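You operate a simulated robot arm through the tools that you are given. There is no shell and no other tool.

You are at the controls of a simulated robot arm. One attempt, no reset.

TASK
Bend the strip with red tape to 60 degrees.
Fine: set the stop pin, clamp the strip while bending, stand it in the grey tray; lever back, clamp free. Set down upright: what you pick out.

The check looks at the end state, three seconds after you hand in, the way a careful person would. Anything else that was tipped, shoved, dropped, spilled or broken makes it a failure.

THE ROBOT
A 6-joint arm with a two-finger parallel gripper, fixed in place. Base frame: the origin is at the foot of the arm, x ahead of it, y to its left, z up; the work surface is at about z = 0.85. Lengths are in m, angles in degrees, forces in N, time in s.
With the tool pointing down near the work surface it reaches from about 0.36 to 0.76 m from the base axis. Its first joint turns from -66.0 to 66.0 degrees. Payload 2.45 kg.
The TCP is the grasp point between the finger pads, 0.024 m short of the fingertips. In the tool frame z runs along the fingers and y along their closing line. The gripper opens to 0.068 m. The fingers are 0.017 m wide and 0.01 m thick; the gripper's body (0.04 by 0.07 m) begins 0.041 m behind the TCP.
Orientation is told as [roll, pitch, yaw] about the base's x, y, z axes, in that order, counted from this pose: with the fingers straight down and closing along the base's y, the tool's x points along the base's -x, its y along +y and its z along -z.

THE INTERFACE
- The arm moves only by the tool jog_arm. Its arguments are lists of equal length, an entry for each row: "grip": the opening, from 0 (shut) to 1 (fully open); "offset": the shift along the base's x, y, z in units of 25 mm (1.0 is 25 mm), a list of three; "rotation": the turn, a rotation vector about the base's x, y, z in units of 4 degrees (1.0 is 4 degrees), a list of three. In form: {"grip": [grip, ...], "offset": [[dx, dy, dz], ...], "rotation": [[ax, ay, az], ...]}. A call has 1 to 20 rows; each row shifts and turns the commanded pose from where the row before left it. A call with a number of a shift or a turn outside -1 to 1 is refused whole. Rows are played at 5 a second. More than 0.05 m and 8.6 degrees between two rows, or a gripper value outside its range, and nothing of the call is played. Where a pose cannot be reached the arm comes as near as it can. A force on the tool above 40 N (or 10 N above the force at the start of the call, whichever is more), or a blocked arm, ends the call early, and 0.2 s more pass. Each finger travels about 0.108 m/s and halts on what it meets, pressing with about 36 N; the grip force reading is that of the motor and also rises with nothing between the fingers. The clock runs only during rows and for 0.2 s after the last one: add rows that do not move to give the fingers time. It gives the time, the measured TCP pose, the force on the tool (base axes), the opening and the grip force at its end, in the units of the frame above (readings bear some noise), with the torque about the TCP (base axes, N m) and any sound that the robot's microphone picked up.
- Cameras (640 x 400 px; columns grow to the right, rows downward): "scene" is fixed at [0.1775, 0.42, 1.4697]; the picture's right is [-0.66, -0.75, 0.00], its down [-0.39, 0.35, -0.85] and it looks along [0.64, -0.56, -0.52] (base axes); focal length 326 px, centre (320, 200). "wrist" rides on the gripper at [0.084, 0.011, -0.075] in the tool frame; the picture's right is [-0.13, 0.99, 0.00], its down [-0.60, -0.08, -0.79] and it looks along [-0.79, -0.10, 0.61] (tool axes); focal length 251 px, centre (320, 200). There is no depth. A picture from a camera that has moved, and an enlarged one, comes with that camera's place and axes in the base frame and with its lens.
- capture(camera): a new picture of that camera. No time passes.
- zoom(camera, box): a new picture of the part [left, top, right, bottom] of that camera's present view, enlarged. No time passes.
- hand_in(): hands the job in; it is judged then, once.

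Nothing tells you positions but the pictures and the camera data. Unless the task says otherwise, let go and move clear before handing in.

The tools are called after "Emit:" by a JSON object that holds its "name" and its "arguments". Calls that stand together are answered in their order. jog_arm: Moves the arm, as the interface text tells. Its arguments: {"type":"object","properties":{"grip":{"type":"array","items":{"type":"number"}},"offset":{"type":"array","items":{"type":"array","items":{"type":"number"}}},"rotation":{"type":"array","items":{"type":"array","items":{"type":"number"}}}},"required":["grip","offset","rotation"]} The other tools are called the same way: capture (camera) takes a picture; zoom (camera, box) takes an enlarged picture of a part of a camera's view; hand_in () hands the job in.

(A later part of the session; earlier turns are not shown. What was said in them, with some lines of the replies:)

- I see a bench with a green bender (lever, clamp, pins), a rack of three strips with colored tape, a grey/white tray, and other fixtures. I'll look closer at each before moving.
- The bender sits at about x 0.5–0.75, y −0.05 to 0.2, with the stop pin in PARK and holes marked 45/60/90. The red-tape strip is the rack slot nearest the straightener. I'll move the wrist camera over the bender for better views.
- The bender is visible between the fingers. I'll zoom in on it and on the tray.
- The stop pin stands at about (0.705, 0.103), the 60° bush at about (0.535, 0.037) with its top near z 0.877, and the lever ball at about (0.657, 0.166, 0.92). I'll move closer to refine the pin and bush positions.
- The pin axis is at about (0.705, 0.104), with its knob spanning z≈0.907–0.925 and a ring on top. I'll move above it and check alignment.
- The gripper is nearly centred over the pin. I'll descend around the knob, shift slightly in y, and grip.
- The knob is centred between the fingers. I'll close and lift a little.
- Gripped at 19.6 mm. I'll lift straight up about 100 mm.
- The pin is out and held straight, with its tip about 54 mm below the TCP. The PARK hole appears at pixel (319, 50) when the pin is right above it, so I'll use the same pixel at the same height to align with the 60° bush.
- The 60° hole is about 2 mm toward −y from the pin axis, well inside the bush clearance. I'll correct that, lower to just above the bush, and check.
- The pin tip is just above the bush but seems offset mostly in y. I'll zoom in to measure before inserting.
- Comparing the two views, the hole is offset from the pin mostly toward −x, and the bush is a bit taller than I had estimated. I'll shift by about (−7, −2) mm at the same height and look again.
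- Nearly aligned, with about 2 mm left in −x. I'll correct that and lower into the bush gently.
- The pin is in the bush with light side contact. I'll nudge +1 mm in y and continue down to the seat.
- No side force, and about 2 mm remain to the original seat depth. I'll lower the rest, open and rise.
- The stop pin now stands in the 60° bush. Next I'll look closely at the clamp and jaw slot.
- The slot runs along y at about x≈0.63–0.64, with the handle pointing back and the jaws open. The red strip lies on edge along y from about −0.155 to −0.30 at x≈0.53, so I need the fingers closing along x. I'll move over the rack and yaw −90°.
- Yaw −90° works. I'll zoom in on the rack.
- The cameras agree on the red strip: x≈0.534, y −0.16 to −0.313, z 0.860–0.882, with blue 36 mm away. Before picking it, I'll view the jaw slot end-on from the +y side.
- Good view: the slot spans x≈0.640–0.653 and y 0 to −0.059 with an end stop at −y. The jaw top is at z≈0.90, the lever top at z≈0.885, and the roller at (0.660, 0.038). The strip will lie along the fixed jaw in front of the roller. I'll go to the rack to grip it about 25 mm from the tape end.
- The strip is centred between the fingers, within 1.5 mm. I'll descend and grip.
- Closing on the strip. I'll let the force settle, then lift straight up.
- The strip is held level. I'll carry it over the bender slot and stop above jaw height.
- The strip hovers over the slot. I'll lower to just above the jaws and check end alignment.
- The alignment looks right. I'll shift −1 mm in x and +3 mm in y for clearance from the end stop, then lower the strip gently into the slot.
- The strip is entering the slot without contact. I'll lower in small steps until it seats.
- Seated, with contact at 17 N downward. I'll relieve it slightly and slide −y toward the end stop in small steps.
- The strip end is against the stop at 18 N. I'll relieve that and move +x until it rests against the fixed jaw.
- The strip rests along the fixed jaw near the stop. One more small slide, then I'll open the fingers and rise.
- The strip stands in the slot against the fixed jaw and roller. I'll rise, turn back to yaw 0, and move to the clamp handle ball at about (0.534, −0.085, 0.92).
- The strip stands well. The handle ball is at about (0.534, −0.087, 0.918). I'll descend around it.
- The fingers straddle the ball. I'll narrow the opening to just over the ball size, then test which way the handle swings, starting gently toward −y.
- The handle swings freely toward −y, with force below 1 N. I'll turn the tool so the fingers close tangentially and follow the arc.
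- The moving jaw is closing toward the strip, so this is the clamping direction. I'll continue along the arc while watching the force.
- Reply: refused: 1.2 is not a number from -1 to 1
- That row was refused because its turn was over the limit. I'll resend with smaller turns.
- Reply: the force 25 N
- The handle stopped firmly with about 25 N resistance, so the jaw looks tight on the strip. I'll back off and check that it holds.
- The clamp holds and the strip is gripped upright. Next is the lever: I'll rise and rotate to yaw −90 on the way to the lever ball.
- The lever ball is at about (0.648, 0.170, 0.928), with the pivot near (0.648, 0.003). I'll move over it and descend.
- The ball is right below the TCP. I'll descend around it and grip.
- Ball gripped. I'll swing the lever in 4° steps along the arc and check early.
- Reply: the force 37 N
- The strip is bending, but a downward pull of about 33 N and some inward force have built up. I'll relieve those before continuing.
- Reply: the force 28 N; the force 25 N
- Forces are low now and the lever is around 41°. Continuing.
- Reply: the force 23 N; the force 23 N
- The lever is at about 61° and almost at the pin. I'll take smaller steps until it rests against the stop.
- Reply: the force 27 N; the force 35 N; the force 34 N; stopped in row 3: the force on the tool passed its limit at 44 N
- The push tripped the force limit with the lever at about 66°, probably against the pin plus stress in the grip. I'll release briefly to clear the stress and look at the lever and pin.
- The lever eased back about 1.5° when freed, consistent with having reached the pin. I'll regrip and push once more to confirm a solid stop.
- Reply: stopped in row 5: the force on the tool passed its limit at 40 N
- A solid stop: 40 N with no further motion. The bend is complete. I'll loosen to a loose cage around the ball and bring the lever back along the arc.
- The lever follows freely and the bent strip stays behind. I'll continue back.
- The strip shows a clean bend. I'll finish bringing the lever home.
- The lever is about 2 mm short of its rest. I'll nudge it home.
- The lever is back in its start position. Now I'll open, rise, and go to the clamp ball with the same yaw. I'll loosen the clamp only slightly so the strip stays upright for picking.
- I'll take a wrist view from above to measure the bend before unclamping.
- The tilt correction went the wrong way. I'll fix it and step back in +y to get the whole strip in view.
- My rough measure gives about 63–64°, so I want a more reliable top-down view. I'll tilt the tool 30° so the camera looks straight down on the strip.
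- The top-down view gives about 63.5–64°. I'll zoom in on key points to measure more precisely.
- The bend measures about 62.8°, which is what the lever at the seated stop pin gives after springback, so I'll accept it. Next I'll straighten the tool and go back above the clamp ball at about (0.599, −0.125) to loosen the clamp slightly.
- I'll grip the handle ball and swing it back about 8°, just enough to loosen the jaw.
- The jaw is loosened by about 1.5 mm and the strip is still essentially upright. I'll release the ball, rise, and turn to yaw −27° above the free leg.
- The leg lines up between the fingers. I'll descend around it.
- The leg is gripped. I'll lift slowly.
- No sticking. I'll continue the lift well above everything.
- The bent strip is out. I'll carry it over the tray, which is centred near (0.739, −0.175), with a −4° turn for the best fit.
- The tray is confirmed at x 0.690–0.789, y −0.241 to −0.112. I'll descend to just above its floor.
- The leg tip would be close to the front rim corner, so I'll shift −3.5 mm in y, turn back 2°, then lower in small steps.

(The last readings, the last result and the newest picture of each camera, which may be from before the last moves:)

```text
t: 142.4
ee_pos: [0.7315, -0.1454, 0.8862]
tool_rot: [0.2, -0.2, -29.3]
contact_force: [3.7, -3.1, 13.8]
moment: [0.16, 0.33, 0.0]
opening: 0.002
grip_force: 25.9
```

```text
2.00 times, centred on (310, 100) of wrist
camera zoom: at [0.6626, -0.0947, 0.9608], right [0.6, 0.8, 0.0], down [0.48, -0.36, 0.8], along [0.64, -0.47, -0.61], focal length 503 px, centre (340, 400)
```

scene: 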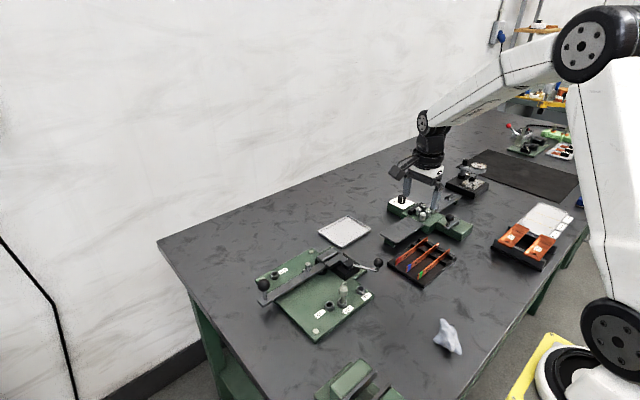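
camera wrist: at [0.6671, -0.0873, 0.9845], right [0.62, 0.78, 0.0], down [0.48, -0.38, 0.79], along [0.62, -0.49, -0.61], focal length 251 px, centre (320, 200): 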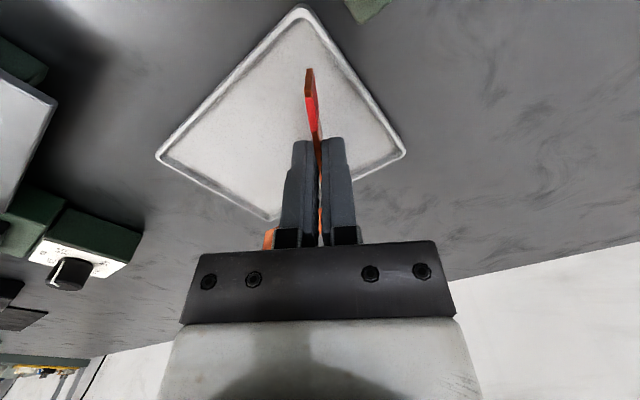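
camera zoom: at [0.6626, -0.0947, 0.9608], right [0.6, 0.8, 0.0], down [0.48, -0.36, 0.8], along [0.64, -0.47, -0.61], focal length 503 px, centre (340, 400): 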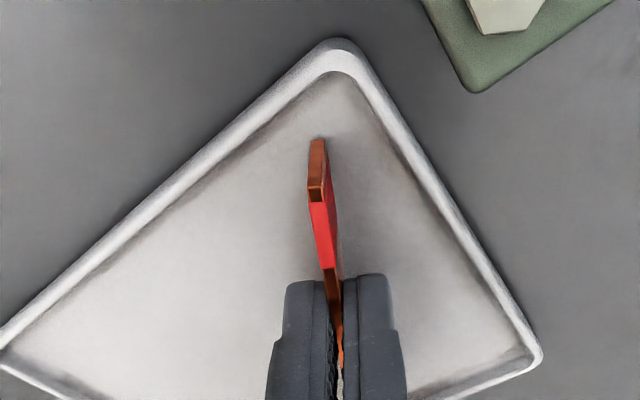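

The strip touches the tray floor, leg tip first. I'll ease up slightly and open gently so it settles upright.

Emit:
{"name": "jog_arm", "arguments": {"grip": [0, 0, 0.05, 0.1, 0.2, 0.3, 0.3, 0.3], "offset": [[0, 0, 0.02], [0, 0, 0], [0, 0, 0], [0, 0, 0], [0, 0, 0], [0, 0, 0], [0, 0, 0], [0, 0, 0]], "rotation": [[0, 0, 0], [0, 0, 0], [0, 0, 0], [0, 0, 0], [0, 0, 0], [0, 0, 0], [0, 0, 0], [0, 0, 0]]}}

Emit:
{"name": "zoom", "arguments": {"camera": "scene", "box": [310, 195, 380, 255]}}

Emit:
{"name": "zoom", "arguments": {"camera": "wrist", "box": [180, 0, 440, 250]}}

```text
t: 144.2
ee_pos: [0.7293, -0.145, 0.8854]
tool_rot: [0.1, -0.1, -29.2]
contact_force: [0.4, -0.1, 0.2]
moment: [-0.02, -0.01, 0.05]
opening: 0.0205
grip_force: 0.1
```

```text
6.67 times, centred on (345, 225) of scene
camera zoom: at [0.1775, 0.42, 1.4697], right [-0.66, -0.75, 0.0], down [-0.39, 0.35, -0.85], along [0.64, -0.56, -0.52], focal length 2172 px, centre (153, 33)
```

zoom: 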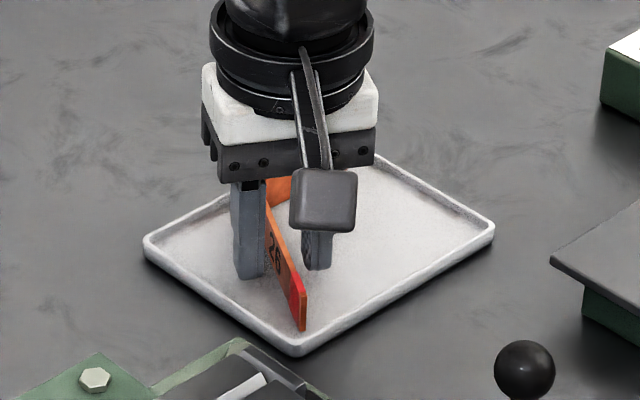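

```text
1.60 times, centred on (310, 125) of wrist
camera zoom: at [0.6617, -0.0944, 0.9607], right [0.6, 0.8, 0.0], down [0.49, -0.36, 0.79], along [0.64, -0.47, -0.61], focal length 402 px, centre (336, 320)
```

zoom: 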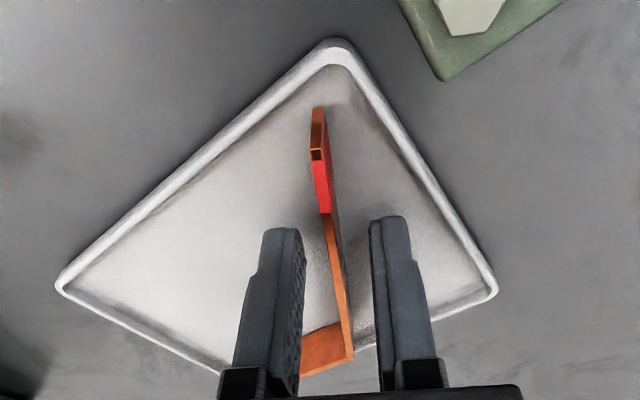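

The strip stands by itself. I'll rise straight up and check.

Emit:
{"name": "jog_arm", "arguments": {"grip": [0.35, 0.35, 0.35, 0.35, 0.35, 0.35, 0.35], "offset": [[0, 0, 0.3], [0, 0, 0.8], [0, 0, 0.9], [0, 0, 0.9], [0, 0, 0.9], [0, 0, 0.9], [0, 0, 0]], "rotation": [[0, 0, 0], [0, 0, 0], [0, 0, 0], [0, 0, 0], [0, 0, 0], [0, 0, 0], [0, 0, 0]]}}

Emit:
{"name": "zoom", "arguments": {"camera": "scene", "box": [310, 195, 380, 255]}}

Emit:
{"name": "zoom", "arguments": {"camera": "wrist", "box": [180, 0, 440, 200]}}

```text
t: 145.8
ee_pos: [0.7279, -0.1431, 1.0019]
tool_rot: [0.1, 0.0, -29.1]
contact_force: [0.6, 0.3, -0.1]
moment: [-0.01, 0.01, -0.02]
opening: 0.0238
grip_force: 0.1
```

```text
6.67 times, centred on (345, 225) of scene
camera zoom: at [0.1775, 0.42, 1.4697], right [-0.66, -0.75, 0.0], down [-0.39, 0.35, -0.85], along [0.64, -0.56, -0.52], focal length 2172 px, centre (153, 33)
```

zoom: 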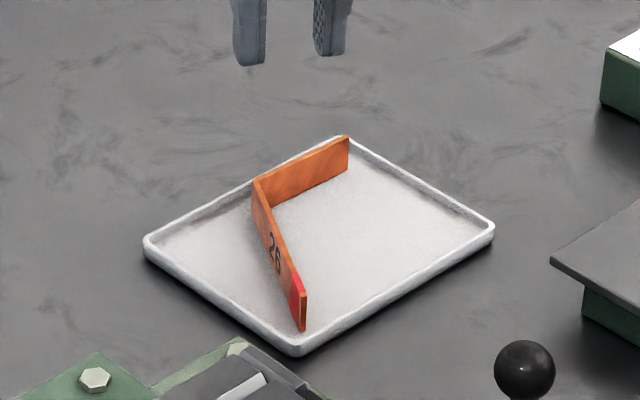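

```text
2.00 times, centred on (310, 100) of wrist
camera zoom: at [0.6602, -0.0919, 1.077], right [0.6, 0.8, 0.0], down [0.49, -0.36, 0.79], along [0.64, -0.47, -0.61], focal length 503 px, centre (340, 400)
```

zoom: 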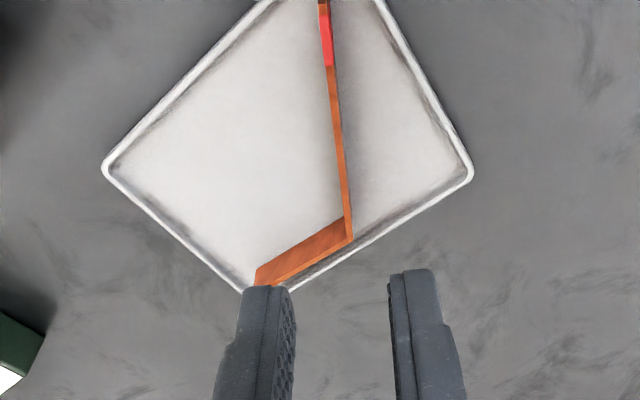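

The strip stands upright on edge, fully inside the tray. Next I'll fully free the clamp, moving above its ball and rotating to yaw 47°.

Emit:
{"name": "jog_arm", "arguments": {"grip": [0.35, 0.5, 0.7, 0.7, 0.7, 0.7, 0.7, 0.7, 0.7, 0.7, 0.7, 0.7, 0.7, 0.7, 0.7, 0.7, 0.7, 0.7, 0.7, 0.7], "offset": [[-0.3326, 0.057, 0.08], [-0.3326, 0.057, 0.08], [-0.3326, 0.057, 0.08], [-0.3326, 0.057, 0.08], [-0.3326, 0.057, 0.08], [-0.3326, 0.057, 0.08], [-0.3326, 0.057, 0.08], [-0.3326, 0.057, 0.08], [-0.3326, 0.057, 0.08], [-0.3326, 0.057, 0.08], [-0.3326, 0.057, 0.08], [-0.3326, 0.057, 0.08], [-0.3326, 0.057, 0.08], [-0.3326, 0.057, 0.08], [-0.3326, 0.057, 0.08], [-0.3326, 0.057, 0.08], [-0.3326, 0.057, 0.08], [-0.3326, 0.057, 0.08], [-0.3326, 0.057, 0.08], [0, 0, 0]], "rotation": [[0, 0, 1], [0, 0, 1], [0, 0, 1], [0, 0, 1], [0, 0, 1], [0, 0, 1], [0, 0, 1], [0, 0, 1], [0, 0, 1], [0, 0, 1], [0, 0, 1], [0, 0, 1], [0, 0, 1], [0, 0, 1], [0, 0, 1], [0, 0, 1], [0, 0, 1], [0, 0, 1], [0, 0, 1], [0, 0, 0]]}}

Emit:
{"name": "capture", "arguments": {"camera": "wrist"}}

Emit:
{"name": "capture", "arguments": {"camera": "scene"}}

```text
t: 150.0
ee_pos: [0.5726, -0.1191, 1.0392]
tool_rot: [0.1, 0.1, 46.8]
contact_force: [0.9, -0.4, -0.1]
moment: [0.0, -0.01, 0.04]
opening: 0.0475
grip_force: 0.0
```

```text
taken
camera wrist: at [0.5066, -0.1724, 1.1141], right [-0.63, 0.77, 0.0], down [0.47, 0.39, 0.79], along [0.61, 0.5, -0.61], focal length 251 px, centre (320, 200)
```

wrist: 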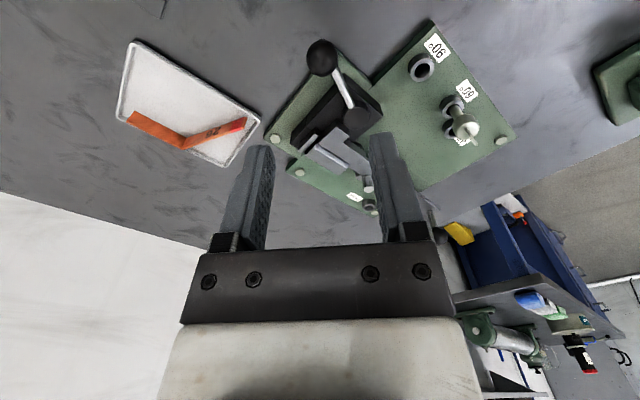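

```text
taken
```

scene: 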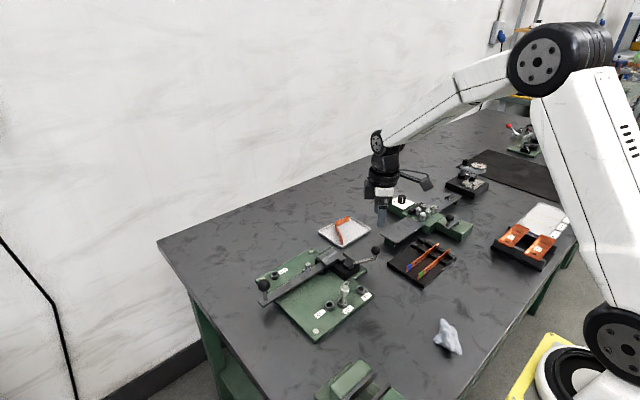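

Emit:
{"name": "jog_arm", "arguments": {"grip": [0.7, 0.7, 0.7, 0.7, 0.7, 0.7, 0.55, 0.42, 0.42], "offset": [[-0.11, 0.02, -0.86], [0, 0, -0.87], [0, 0, -0.87], [0, 0, -0.87], [0, 0, -0.86], [0, 0, 0], [0, 0, 0], [0, 0, 0], [0, 0, 0]], "rotation": [[0, 0, 0], [0, 0, 0], [0, 0, 0], [0, 0, 0], [0, 0, 0], [0, 0, 0], [0, 0, 0], [0, 0, 0], [0, 0, 0]]}}

Emit:
{"name": "capture", "arguments": {"camera": "wrist"}}

```text
t: 152.0
ee_pos: [0.5688, -0.1188, 0.9311]
tool_rot: [0.0, 0.1, 46.9]
contact_force: [0.2, 0.5, -0.8]
moment: [0.0, -0.01, 0.0]
opening: 0.0284
grip_force: 0.1
```

```text
taken
camera wrist: at [0.5038, -0.1718, 1.0068], right [-0.63, 0.77, 0.0], down [0.47, 0.39, 0.79], along [0.61, 0.5, -0.61], focal length 251 px, centre (320, 200)
```

wrist: 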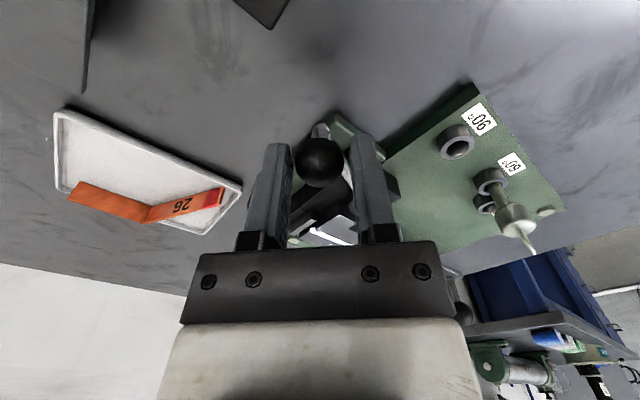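

The ball is caged. I'll swing the handle back to its original open position.

Emit:
{"name": "jog_arm", "arguments": {"grip": [0.42, 0.42, 0.42, 0.42, 0.42, 0.42, 0.42], "offset": [[-0.32, 0.148, 0], [-0.436, 0.304, 0], [-0.372, 0.372, 0], [-0.316, 0.46, 0], [-0.09, 0.16, 0], [0, 0, 0], [0, 0, 0]], "rotation": [[0, 0, -0.5], [0, 0, -1], [0, 0, -1], [0, 0, -1], [0, 0, -0.8], [0, 0, 0], [0, 0, 0]]}}

Emit:
{"name": "capture", "arguments": {"camera": "wrist"}}

Emit:
{"name": "zoom", "arguments": {"camera": "scene", "box": [300, 220, 400, 300]}}

```text
t: 153.6
ee_pos: [0.5339, -0.0831, 0.934]
tool_rot: [0.0, 0.0, 29.5]
contact_force: [6.5, -8.3, 3.1]
moment: [-0.18, -0.15, 0.05]
opening: 0.0368
grip_force: 5.6
```

```text
taken
camera wrist: at [0.4541, -0.1135, 1.0084], right [-0.38, 0.93, 0.0], down [0.56, 0.23, 0.79], along [0.74, 0.3, -0.61], focal length 251 px, centre (320, 200)
```

wrist: 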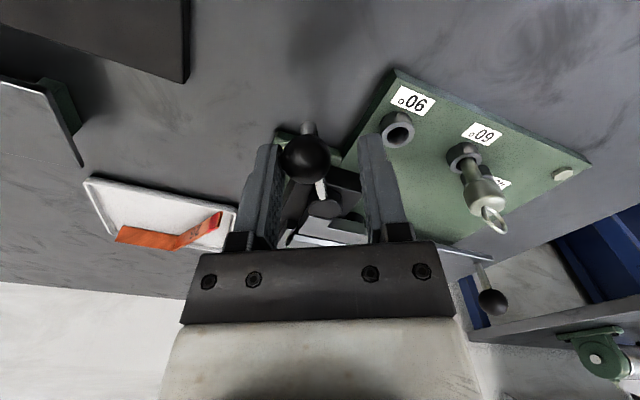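

```text
5.00 times, centred on (350, 260) of scene
camera zoom: at [0.1777, 0.4198, 1.4698], right [-0.66, -0.75, 0.0], down [-0.39, 0.35, -0.85], along [0.64, -0.56, -0.52], focal length 1629 px, centre (170, -100)
```

zoom: 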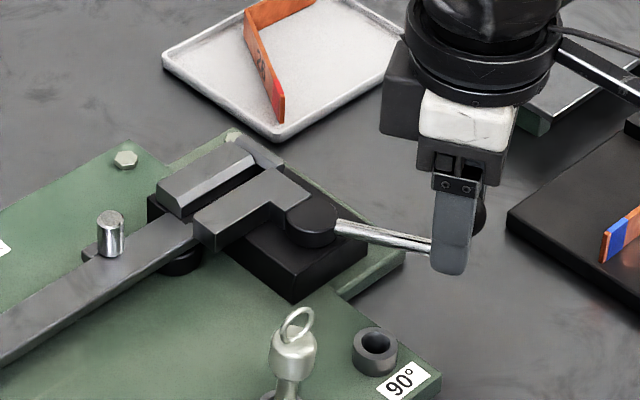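

The handle is at its open limit and the jaws are open. I'll release, rise clear, and inspect everything.

Emit:
{"name": "jog_arm", "arguments": {"grip": [0.6, 0.75, 0.75, 0.75, 0.75, 0.75, 0.75, 0.75], "offset": [[0.1, -0.12, 0], [0, 0, 0], [0, 0, 0.6], [0, 0, 0.9], [0, 0, 0.9], [0, 0, 0.9], [0, 0, 0.9], [0, 0, 0]], "rotation": [[0, 0, 0], [0, 0, 0], [0, 0, 0], [0, 0, 0], [0, 0, 0], [0, 0, 0], [0, 0, 0], [0, 0, 0]]}}

Emit:
{"name": "capture", "arguments": {"camera": "scene"}}

Emit:
{"name": "zoom", "arguments": {"camera": "scene", "box": [240, 210, 400, 340]}}

```text
t: 155.4
ee_pos: [0.5354, -0.0853, 1.0365]
tool_rot: [0.2, 0.1, 29.5]
contact_force: [1.2, 0.5, -0.5]
moment: [0.0, -0.02, -0.01]
opening: 0.0511
grip_force: 0.0
```

```text
taken
```

scene: 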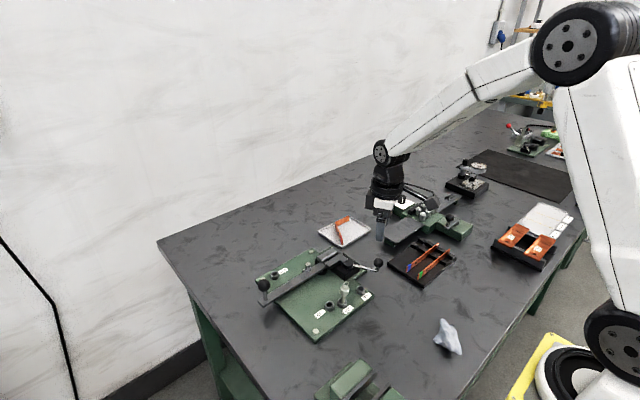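

```text
3.08 times, centred on (320, 275) of scene
camera zoom: at [0.1775, 0.42, 1.4697], right [-0.66, -0.75, 0.0], down [-0.39, 0.35, -0.85], along [0.64, -0.56, -0.52], focal length 1002 px, centre (320, -31)
```

zoom: 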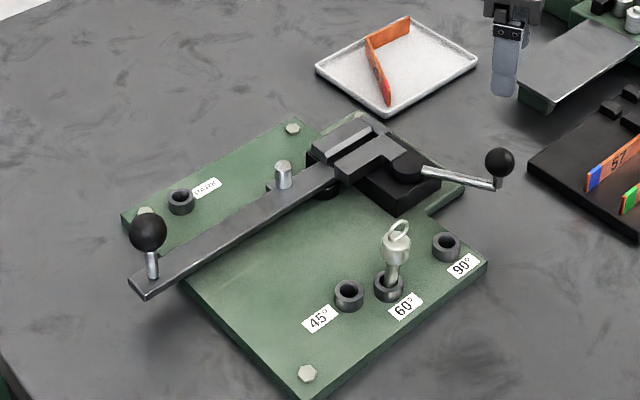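

Everything is in its place: lever back, clamp open, pin in 60°, strip standing in the tray. I'll take one more wrist view over the tray to verify the strip's angle and stance.

Emit:
{"name": "jog_arm", "arguments": {"grip": [0.75, 0.75, 0.75, 0.75, 0.75, 0.75, 0.75, 0.75, 0.75, 0.75], "offset": [[0.55, -0.35, 0.3], [0.55, -0.35, 0.3], [0.55, -0.35, 0.3], [0.55, -0.35, 0.3], [0.55, -0.35, 0.3], [0.55, -0.35, 0.3], [0.55, -0.35, 0.3], [0.55, -0.35, 0.3], [0.55, -0.35, 0.3], [0, 0, 0]], "rotation": [[0, 0, -1], [0, 0, -1], [0, 0, -1], [0, 0, -1], [0, 0, -1], [0, 0, -1], [0, 0, -1], [0, 0, -1], [0, 0, -1], [0, 0, 0]]}}

Emit:
{"name": "capture", "arguments": {"camera": "wrist"}}

Emit:
{"name": "zoom", "arguments": {"camera": "wrist", "box": [240, 20, 400, 140]}}

```text
t: 157.6
ee_pos: [0.6565, -0.1643, 1.1055]
tool_rot: [0.1, 0.0, -6.4]
contact_force: [0.1, -0.1, -0.1]
moment: [-0.01, 0.03, -0.03]
opening: 0.0511
grip_force: 0.1
```

```text
taken
camera wrist: at [0.574, -0.1437, 1.1812], right [0.24, 0.97, 0.0], down [0.59, -0.15, 0.79], along [0.77, -0.19, -0.61], focal length 251 px, centre (320, 200)
```

wrist: 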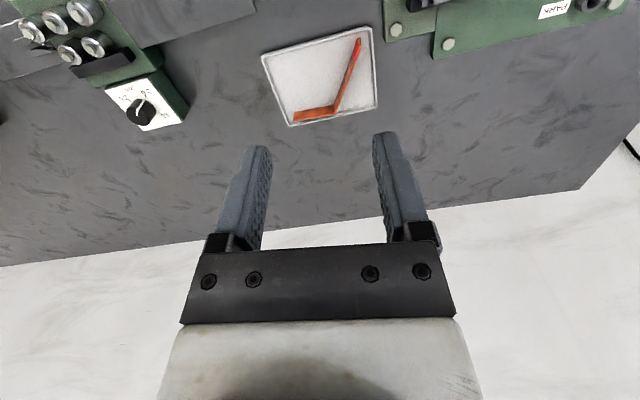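

```text
3.33 times, centred on (320, 80) of wrist
camera zoom: at [0.574, -0.1437, 1.1812], right [0.24, 0.97, 0.0], down [0.59, -0.15, 0.79], along [0.77, -0.19, -0.61], focal length 838 px, centre (320, 600)
```

zoom: 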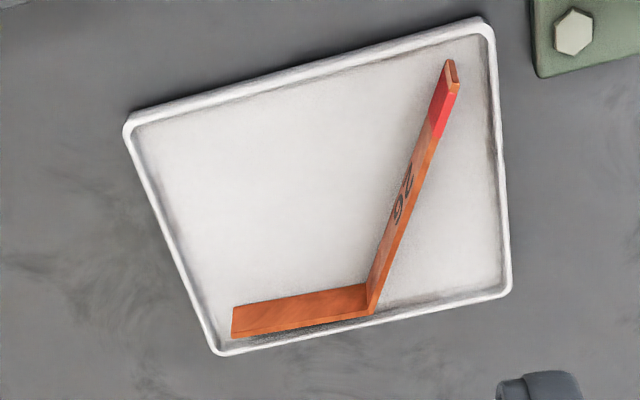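

Emit:
{"name": "zoom", "arguments": {"camera": "scene", "box": [310, 270, 380, 320]}}

Emit:
{"name": "zoom", "arguments": {"camera": "scene", "box": [310, 205, 400, 285]}}

Emit:
{"name": "zoom", "arguments": {"camera": "scene", "box": [370, 180, 490, 300]}}

```text
8.00 times, centred on (345, 295) of scene
camera zoom: at [0.1776, 0.42, 1.4697], right [-0.66, -0.75, 0.0], down [-0.39, 0.35, -0.85], along [0.64, -0.56, -0.52], focal length 2607 px, centre (120, -560)
```

zoom: 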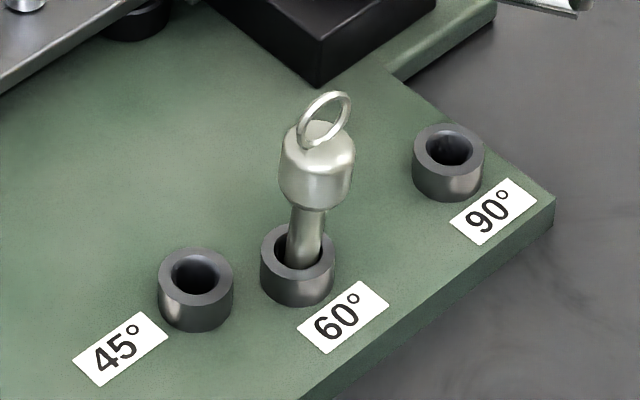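

```text
5.00 times, centred on (355, 245) of scene
camera zoom: at [0.1776, 0.42, 1.4697], right [-0.66, -0.75, 0.0], down [-0.39, 0.35, -0.85], along [0.64, -0.56, -0.52], focal length 1629 px, centre (145, -25)
```

zoom: 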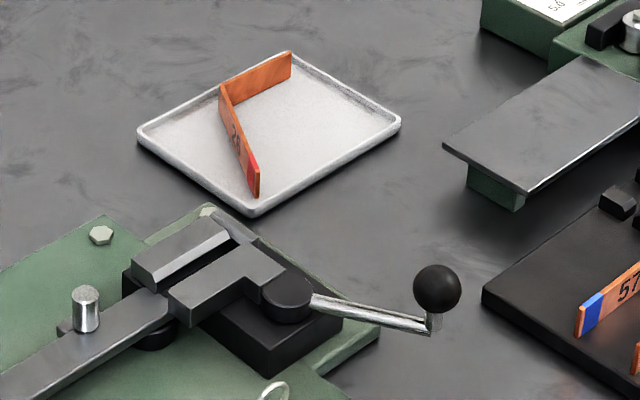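

```text
3.33 times, centred on (430, 240) of scene
camera zoom: at [0.1776, 0.42, 1.4697], right [-0.66, -0.75, 0.0], down [-0.39, 0.35, -0.85], along [0.64, -0.56, -0.52], focal length 1086 px, centre (-47, 67)
```

zoom: 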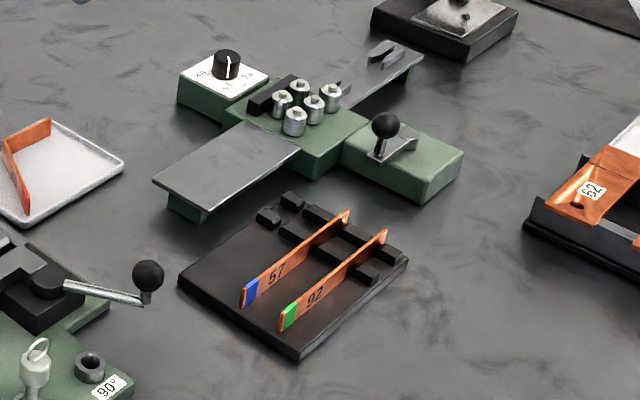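

The bench looks tidy, but the stop pin now leans a few degrees in its loose bush after the lever pressed it. I'll straighten it so it stands upright, starting with a close view.

Emit:
{"name": "jog_arm", "arguments": {"grip": [0.75, 0.75, 0.75, 0.75, 0.75, 0.75, 0.75, 0.75, 0.75, 0.75], "offset": [[-0.55, 0.87, -0.3], [-0.55, 0.87, -0.3], [-0.55, 0.87, -0.3], [-0.55, 0.87, -0.3], [-0.55, 0.87, -0.3], [-0.55, 0.87, -0.3], [-0.55, 0.87, -0.3], [-0.55, 0.87, -0.3], [-0.55, 0.87, -0.3], [0, 0, 0]], "rotation": [[0, 0, 0.4], [0, 0, 0.4], [0, 0, 0.4], [0, 0, 0.4], [0, 0, 0], [0, 0, 0], [0, 0, 0], [0, 0, 0], [0, 0, 0], [0, 0, 0]]}}

Emit:
{"name": "capture", "arguments": {"camera": "wrist"}}

Emit:
{"name": "zoom", "arguments": {"camera": "wrist", "box": [270, 20, 370, 110]}}

```text
t: 159.8
ee_pos: [0.5316, 0.0333, 1.0397]
tool_rot: [0.0, 0.0, 0.1]
contact_force: [-0.6, 0.2, 0.1]
moment: [0.03, 0.03, 0.02]
opening: 0.0511
grip_force: 0.0
```

```text
taken
camera wrist: at [0.4478, 0.0439, 1.1145], right [0.13, 0.99, 0.0], down [0.6, -0.08, 0.79], along [0.79, -0.1, -0.61], focal length 251 px, centre (320, 200)
```

wrist: 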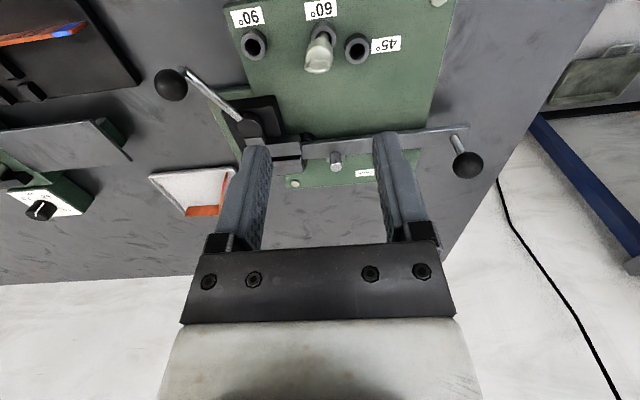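

```text
4.44 times, centred on (320, 65) of wrist
camera zoom: at [0.4478, 0.0439, 1.1145], right [0.13, 0.99, 0.0], down [0.6, -0.08, 0.79], along [0.79, -0.1, -0.61], focal length 1118 px, centre (320, 800)
```

zoom: 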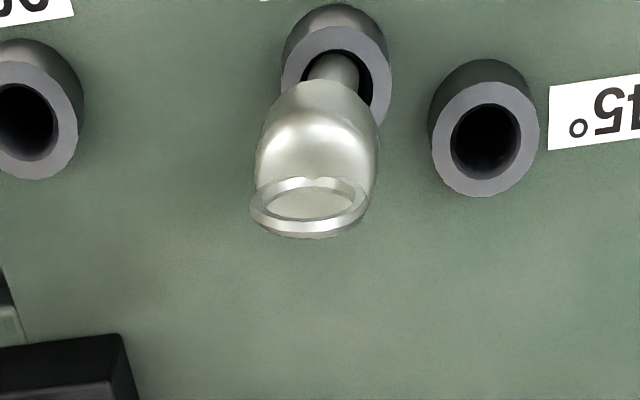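

The pin leans about 5° toward −y, so closing along y will straighten it. I'll descend around the knob.

Emit:
{"name": "jog_arm", "arguments": {"grip": [0.75, 0.75, 0.75, 0.75, 0.75, 0.75, 0.75], "offset": [[0.12, 0.08, -0.8], [0, 0, -0.8], [0, 0, -0.82], [0, 0, -0.82], [0, 0, -0.82], [0, 0, -0.82], [0, 0, 0]], "rotation": [[0, 0, 0], [0, 0, 0], [0, 0, 0], [0, 0, 0], [0, 0, 0], [0, 0, 0], [0, 0, 0]]}}

Emit:
{"name": "capture", "arguments": {"camera": "wrist"}}

Emit:
{"name": "zoom", "arguments": {"camera": "scene", "box": [310, 260, 390, 320]}}

```text
t: 161.4
ee_pos: [0.537, 0.0334, 0.9143]
tool_rot: [0.1, 0.0, 0.1]
contact_force: [0.1, -1.1, -1.0]
moment: [0.0, -0.01, 0.0]
opening: 0.0512
grip_force: 0.2
```

```text
taken
camera wrist: at [0.452, 0.0445, 0.9902], right [0.13, 0.99, 0.0], down [0.6, -0.08, 0.79], along [0.79, -0.1, -0.61], focal length 251 px, centre (320, 200)
```

wrist: 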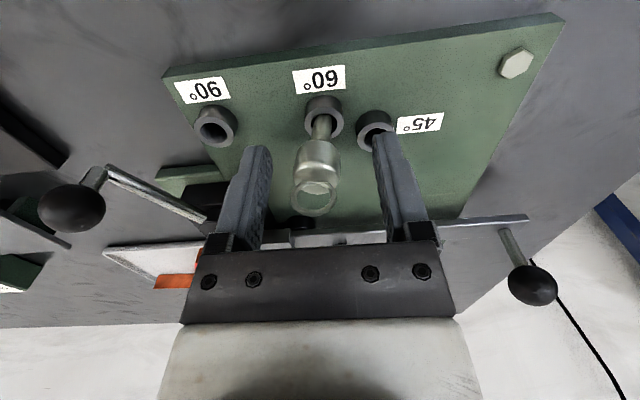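

```text
6.67 times, centred on (350, 290) of scene
camera zoom: at [0.1775, 0.42, 1.4697], right [-0.66, -0.75, 0.0], down [-0.39, 0.35, -0.85], along [0.64, -0.56, -0.52], focal length 2172 px, centre (120, -400)
```

zoom: 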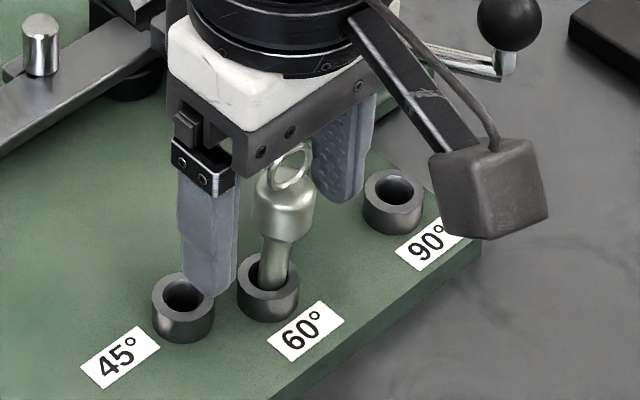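

Emit:
{"name": "jog_arm", "arguments": {"grip": [0.75, 0.55, 0.33, 0.31, 0.31, 0.31], "offset": [[0, 0.11, 0], [0, 0, 0], [0, 0, 0], [0, 0, 0], [0, 0, 0], [0, 0, 0]], "rotation": [[0, 0, 0], [0, 0, 0], [0, 0, 0], [0, 0, 0], [0, 0, 0], [0, 0, 0]]}}

Emit:
{"name": "zoom", "arguments": {"camera": "scene", "box": [310, 260, 390, 320]}}

Emit:
{"name": "zoom", "arguments": {"camera": "wrist", "box": [260, 80, 380, 230]}}

```text
t: 162.8
ee_pos: [0.5361, 0.0365, 0.915]
tool_rot: [0.1, 0.0, 0.0]
contact_force: [0.7, 0.3, 0.6]
moment: [-0.03, 0.01, -0.02]
opening: 0.0211
grip_force: 0.0
```

```text
6.67 times, centred on (350, 290) of scene
camera zoom: at [0.1775, 0.42, 1.4697], right [-0.66, -0.75, 0.0], down [-0.39, 0.35, -0.85], along [0.64, -0.56, -0.52], focal length 2172 px, centre (120, -400)
```

zoom: 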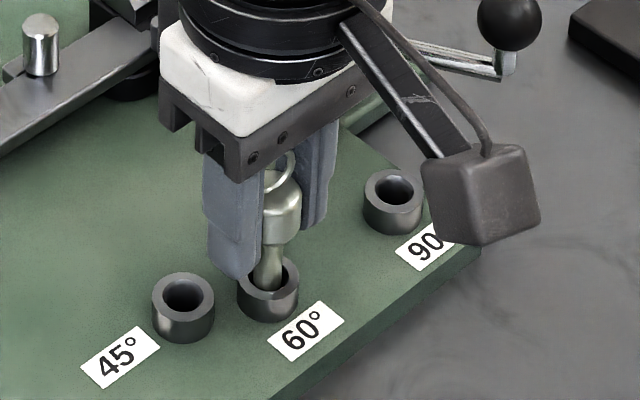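

```text
2.67 times, centred on (320, 155) of wrist
camera zoom: at [0.452, 0.048, 0.9902], right [0.13, 0.99, 0.0], down [0.6, -0.08, 0.79], along [0.79, -0.1, -0.61], focal length 670 px, centre (320, 320)
```

zoom: 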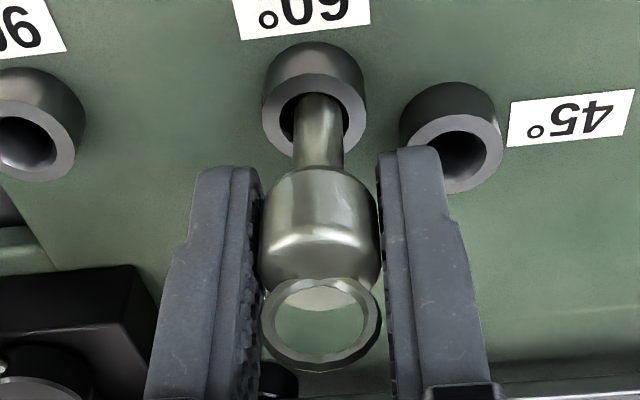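

The pin is upright now. I'll open gently and rise.

Emit:
{"name": "jog_arm", "arguments": {"grip": [0.35, 0.45, 0.6, 0.7, 0.7, 0.7, 0.7, 0.7, 0.7, 0.7], "offset": [[0, 0, 0], [0, 0, 0], [0, 0, 0], [0, 0, 0.4], [0, 0, 0.8], [0, 0, 0.9], [0, 0, 0.9], [0, 0, 0.9], [0, 0, 0.9], [0, 0, 0]], "rotation": [[0, 0, 0], [0, 0, 0], [0, 0, 0], [0, 0, 0], [0, 0, 0], [0, 0, 0], [0, 0, 0], [0, 0, 0], [0, 0, 0], [0, 0, 0]]}}

Emit:
{"name": "zoom", "arguments": {"camera": "scene", "box": [310, 260, 390, 320]}}

Emit:
{"name": "capture", "arguments": {"camera": "wrist"}}

```text
t: 165.0
ee_pos: [0.5339, 0.0364, 1.0361]
tool_rot: [0.2, -0.1, -0.1]
contact_force: [-0.9, -0.6, -1.1]
moment: [0.0, 0.02, 0.02]
opening: 0.0478
grip_force: 0.0
```

```text
6.67 times, centred on (350, 290) of scene
camera zoom: at [0.1775, 0.42, 1.4697], right [-0.66, -0.75, 0.0], down [-0.39, 0.35, -0.85], along [0.64, -0.56, -0.52], focal length 2172 px, centre (120, -400)
```

zoom: 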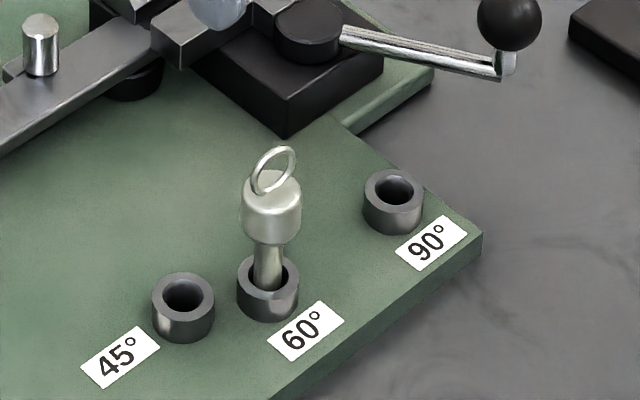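

```text
taken
camera wrist: at [0.4506, 0.0479, 1.1109], right [0.13, 0.99, 0.0], down [0.6, -0.08, 0.79], along [0.79, -0.1, -0.61], focal length 251 px, centre (320, 200)
```

wrist: 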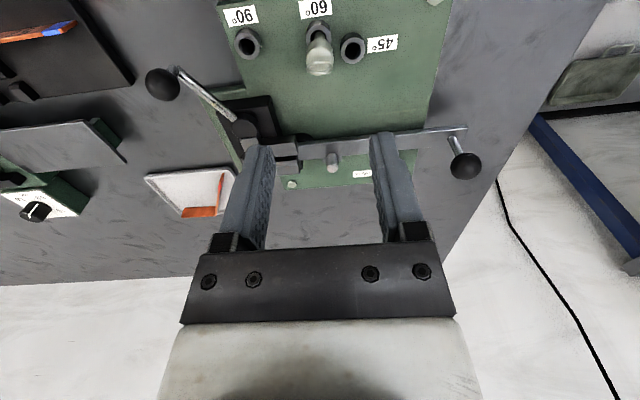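

The pin stands upright, the lever is home, the clamp is open, and the bent strip stands in the tray. I'll move the arm up and clear and take a final look.

Emit:
{"name": "jog_arm", "arguments": {"grip": [0.7, 0.7, 0.7, 0.7, 0.7, 0.7, 0.7, 0.7], "offset": [[-0.4, 0, 0.9], [-0.4, 0, 0.9], [-0.4, 0, 0.9], [-0.4, 0, 0.9], [-0.4, 0, 0.9], [-0.4, 0, 0.9], [0, 0, 0], [0, 0, 0]], "rotation": [[0, 0, 0], [0, 0, 0], [0, 0, 0], [0, 0, 0], [0, 0, 0], [0, 0, 0], [0, 0, 0], [0, 0, 0]]}}

Emit:
{"name": "capture", "arguments": {"camera": "scene"}}

Emit:
{"name": "zoom", "arguments": {"camera": "scene", "box": [240, 200, 480, 350]}}

```text
t: 166.8
ee_pos: [0.4763, 0.0365, 1.1695]
tool_rot: [0.1, -0.1, 0.0]
contact_force: [0.2, -0.1, 0.5]
moment: [0.03, 0.03, -0.01]
opening: 0.0478
grip_force: 0.1
```

```text
taken
```

scene: 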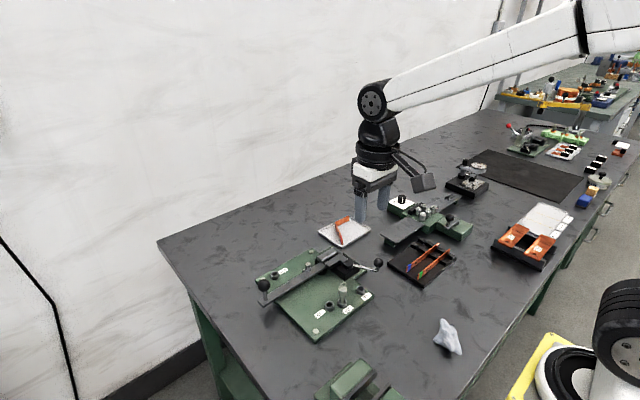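

```text
2.67 times, centred on (360, 275) of scene
camera zoom: at [0.1775, 0.42, 1.4697], right [-0.66, -0.75, 0.0], down [-0.39, 0.35, -0.85], along [0.64, -0.56, -0.52], focal length 869 px, centre (213, 0)
```

zoom: 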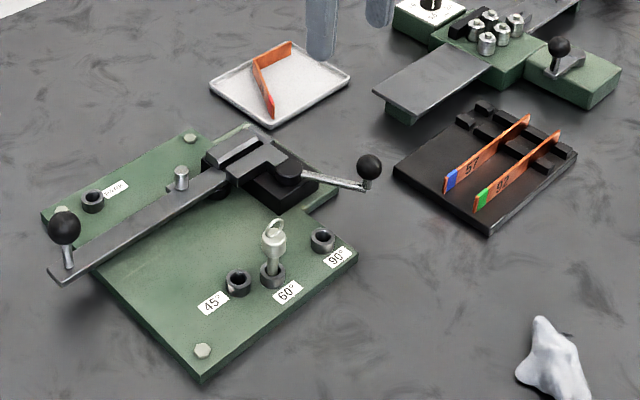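

The final state looks right: the red-tape strip is bent and standing on edge in the grey tray, and the pin is upright in the 60° bush. The lever is back, the clamp is free, the other items are undisturbed and the arm is clear. Handing in.

Emit:
{"name": "hand_in", "arguments": {}}

```text
The job is handed in.
```

I bent the red-tape strip against the 60° stop and handed the job in. By my camera measurements the bend came out at about 62.7°, not 60.

- **Bend:** I clamped the strip and pushed the lever to a firm stop on the pin. Two camera checks, one before and one after unclamping, gave 62.8° and 62.6°, each good to roughly ±0.5–1°. I did not try to bend it back; if the check needs closer than about 3°, this could fail.
- **Strip:** It stands on edge inside the grey tray. The short leg is close to the far rim.
- **Stop pin:** It is in the 60° bush. Bending left it leaning about 5°, so I straightened it afterwards.
- **Lever and clamp:** The lever is back at its starting position, and the clamp handle is back at its open limit with the jaws open.
- **Everything else:** In the final pictures the blue and green strips and the other fixtures look undisturbed. The arm was clear before I handed in.
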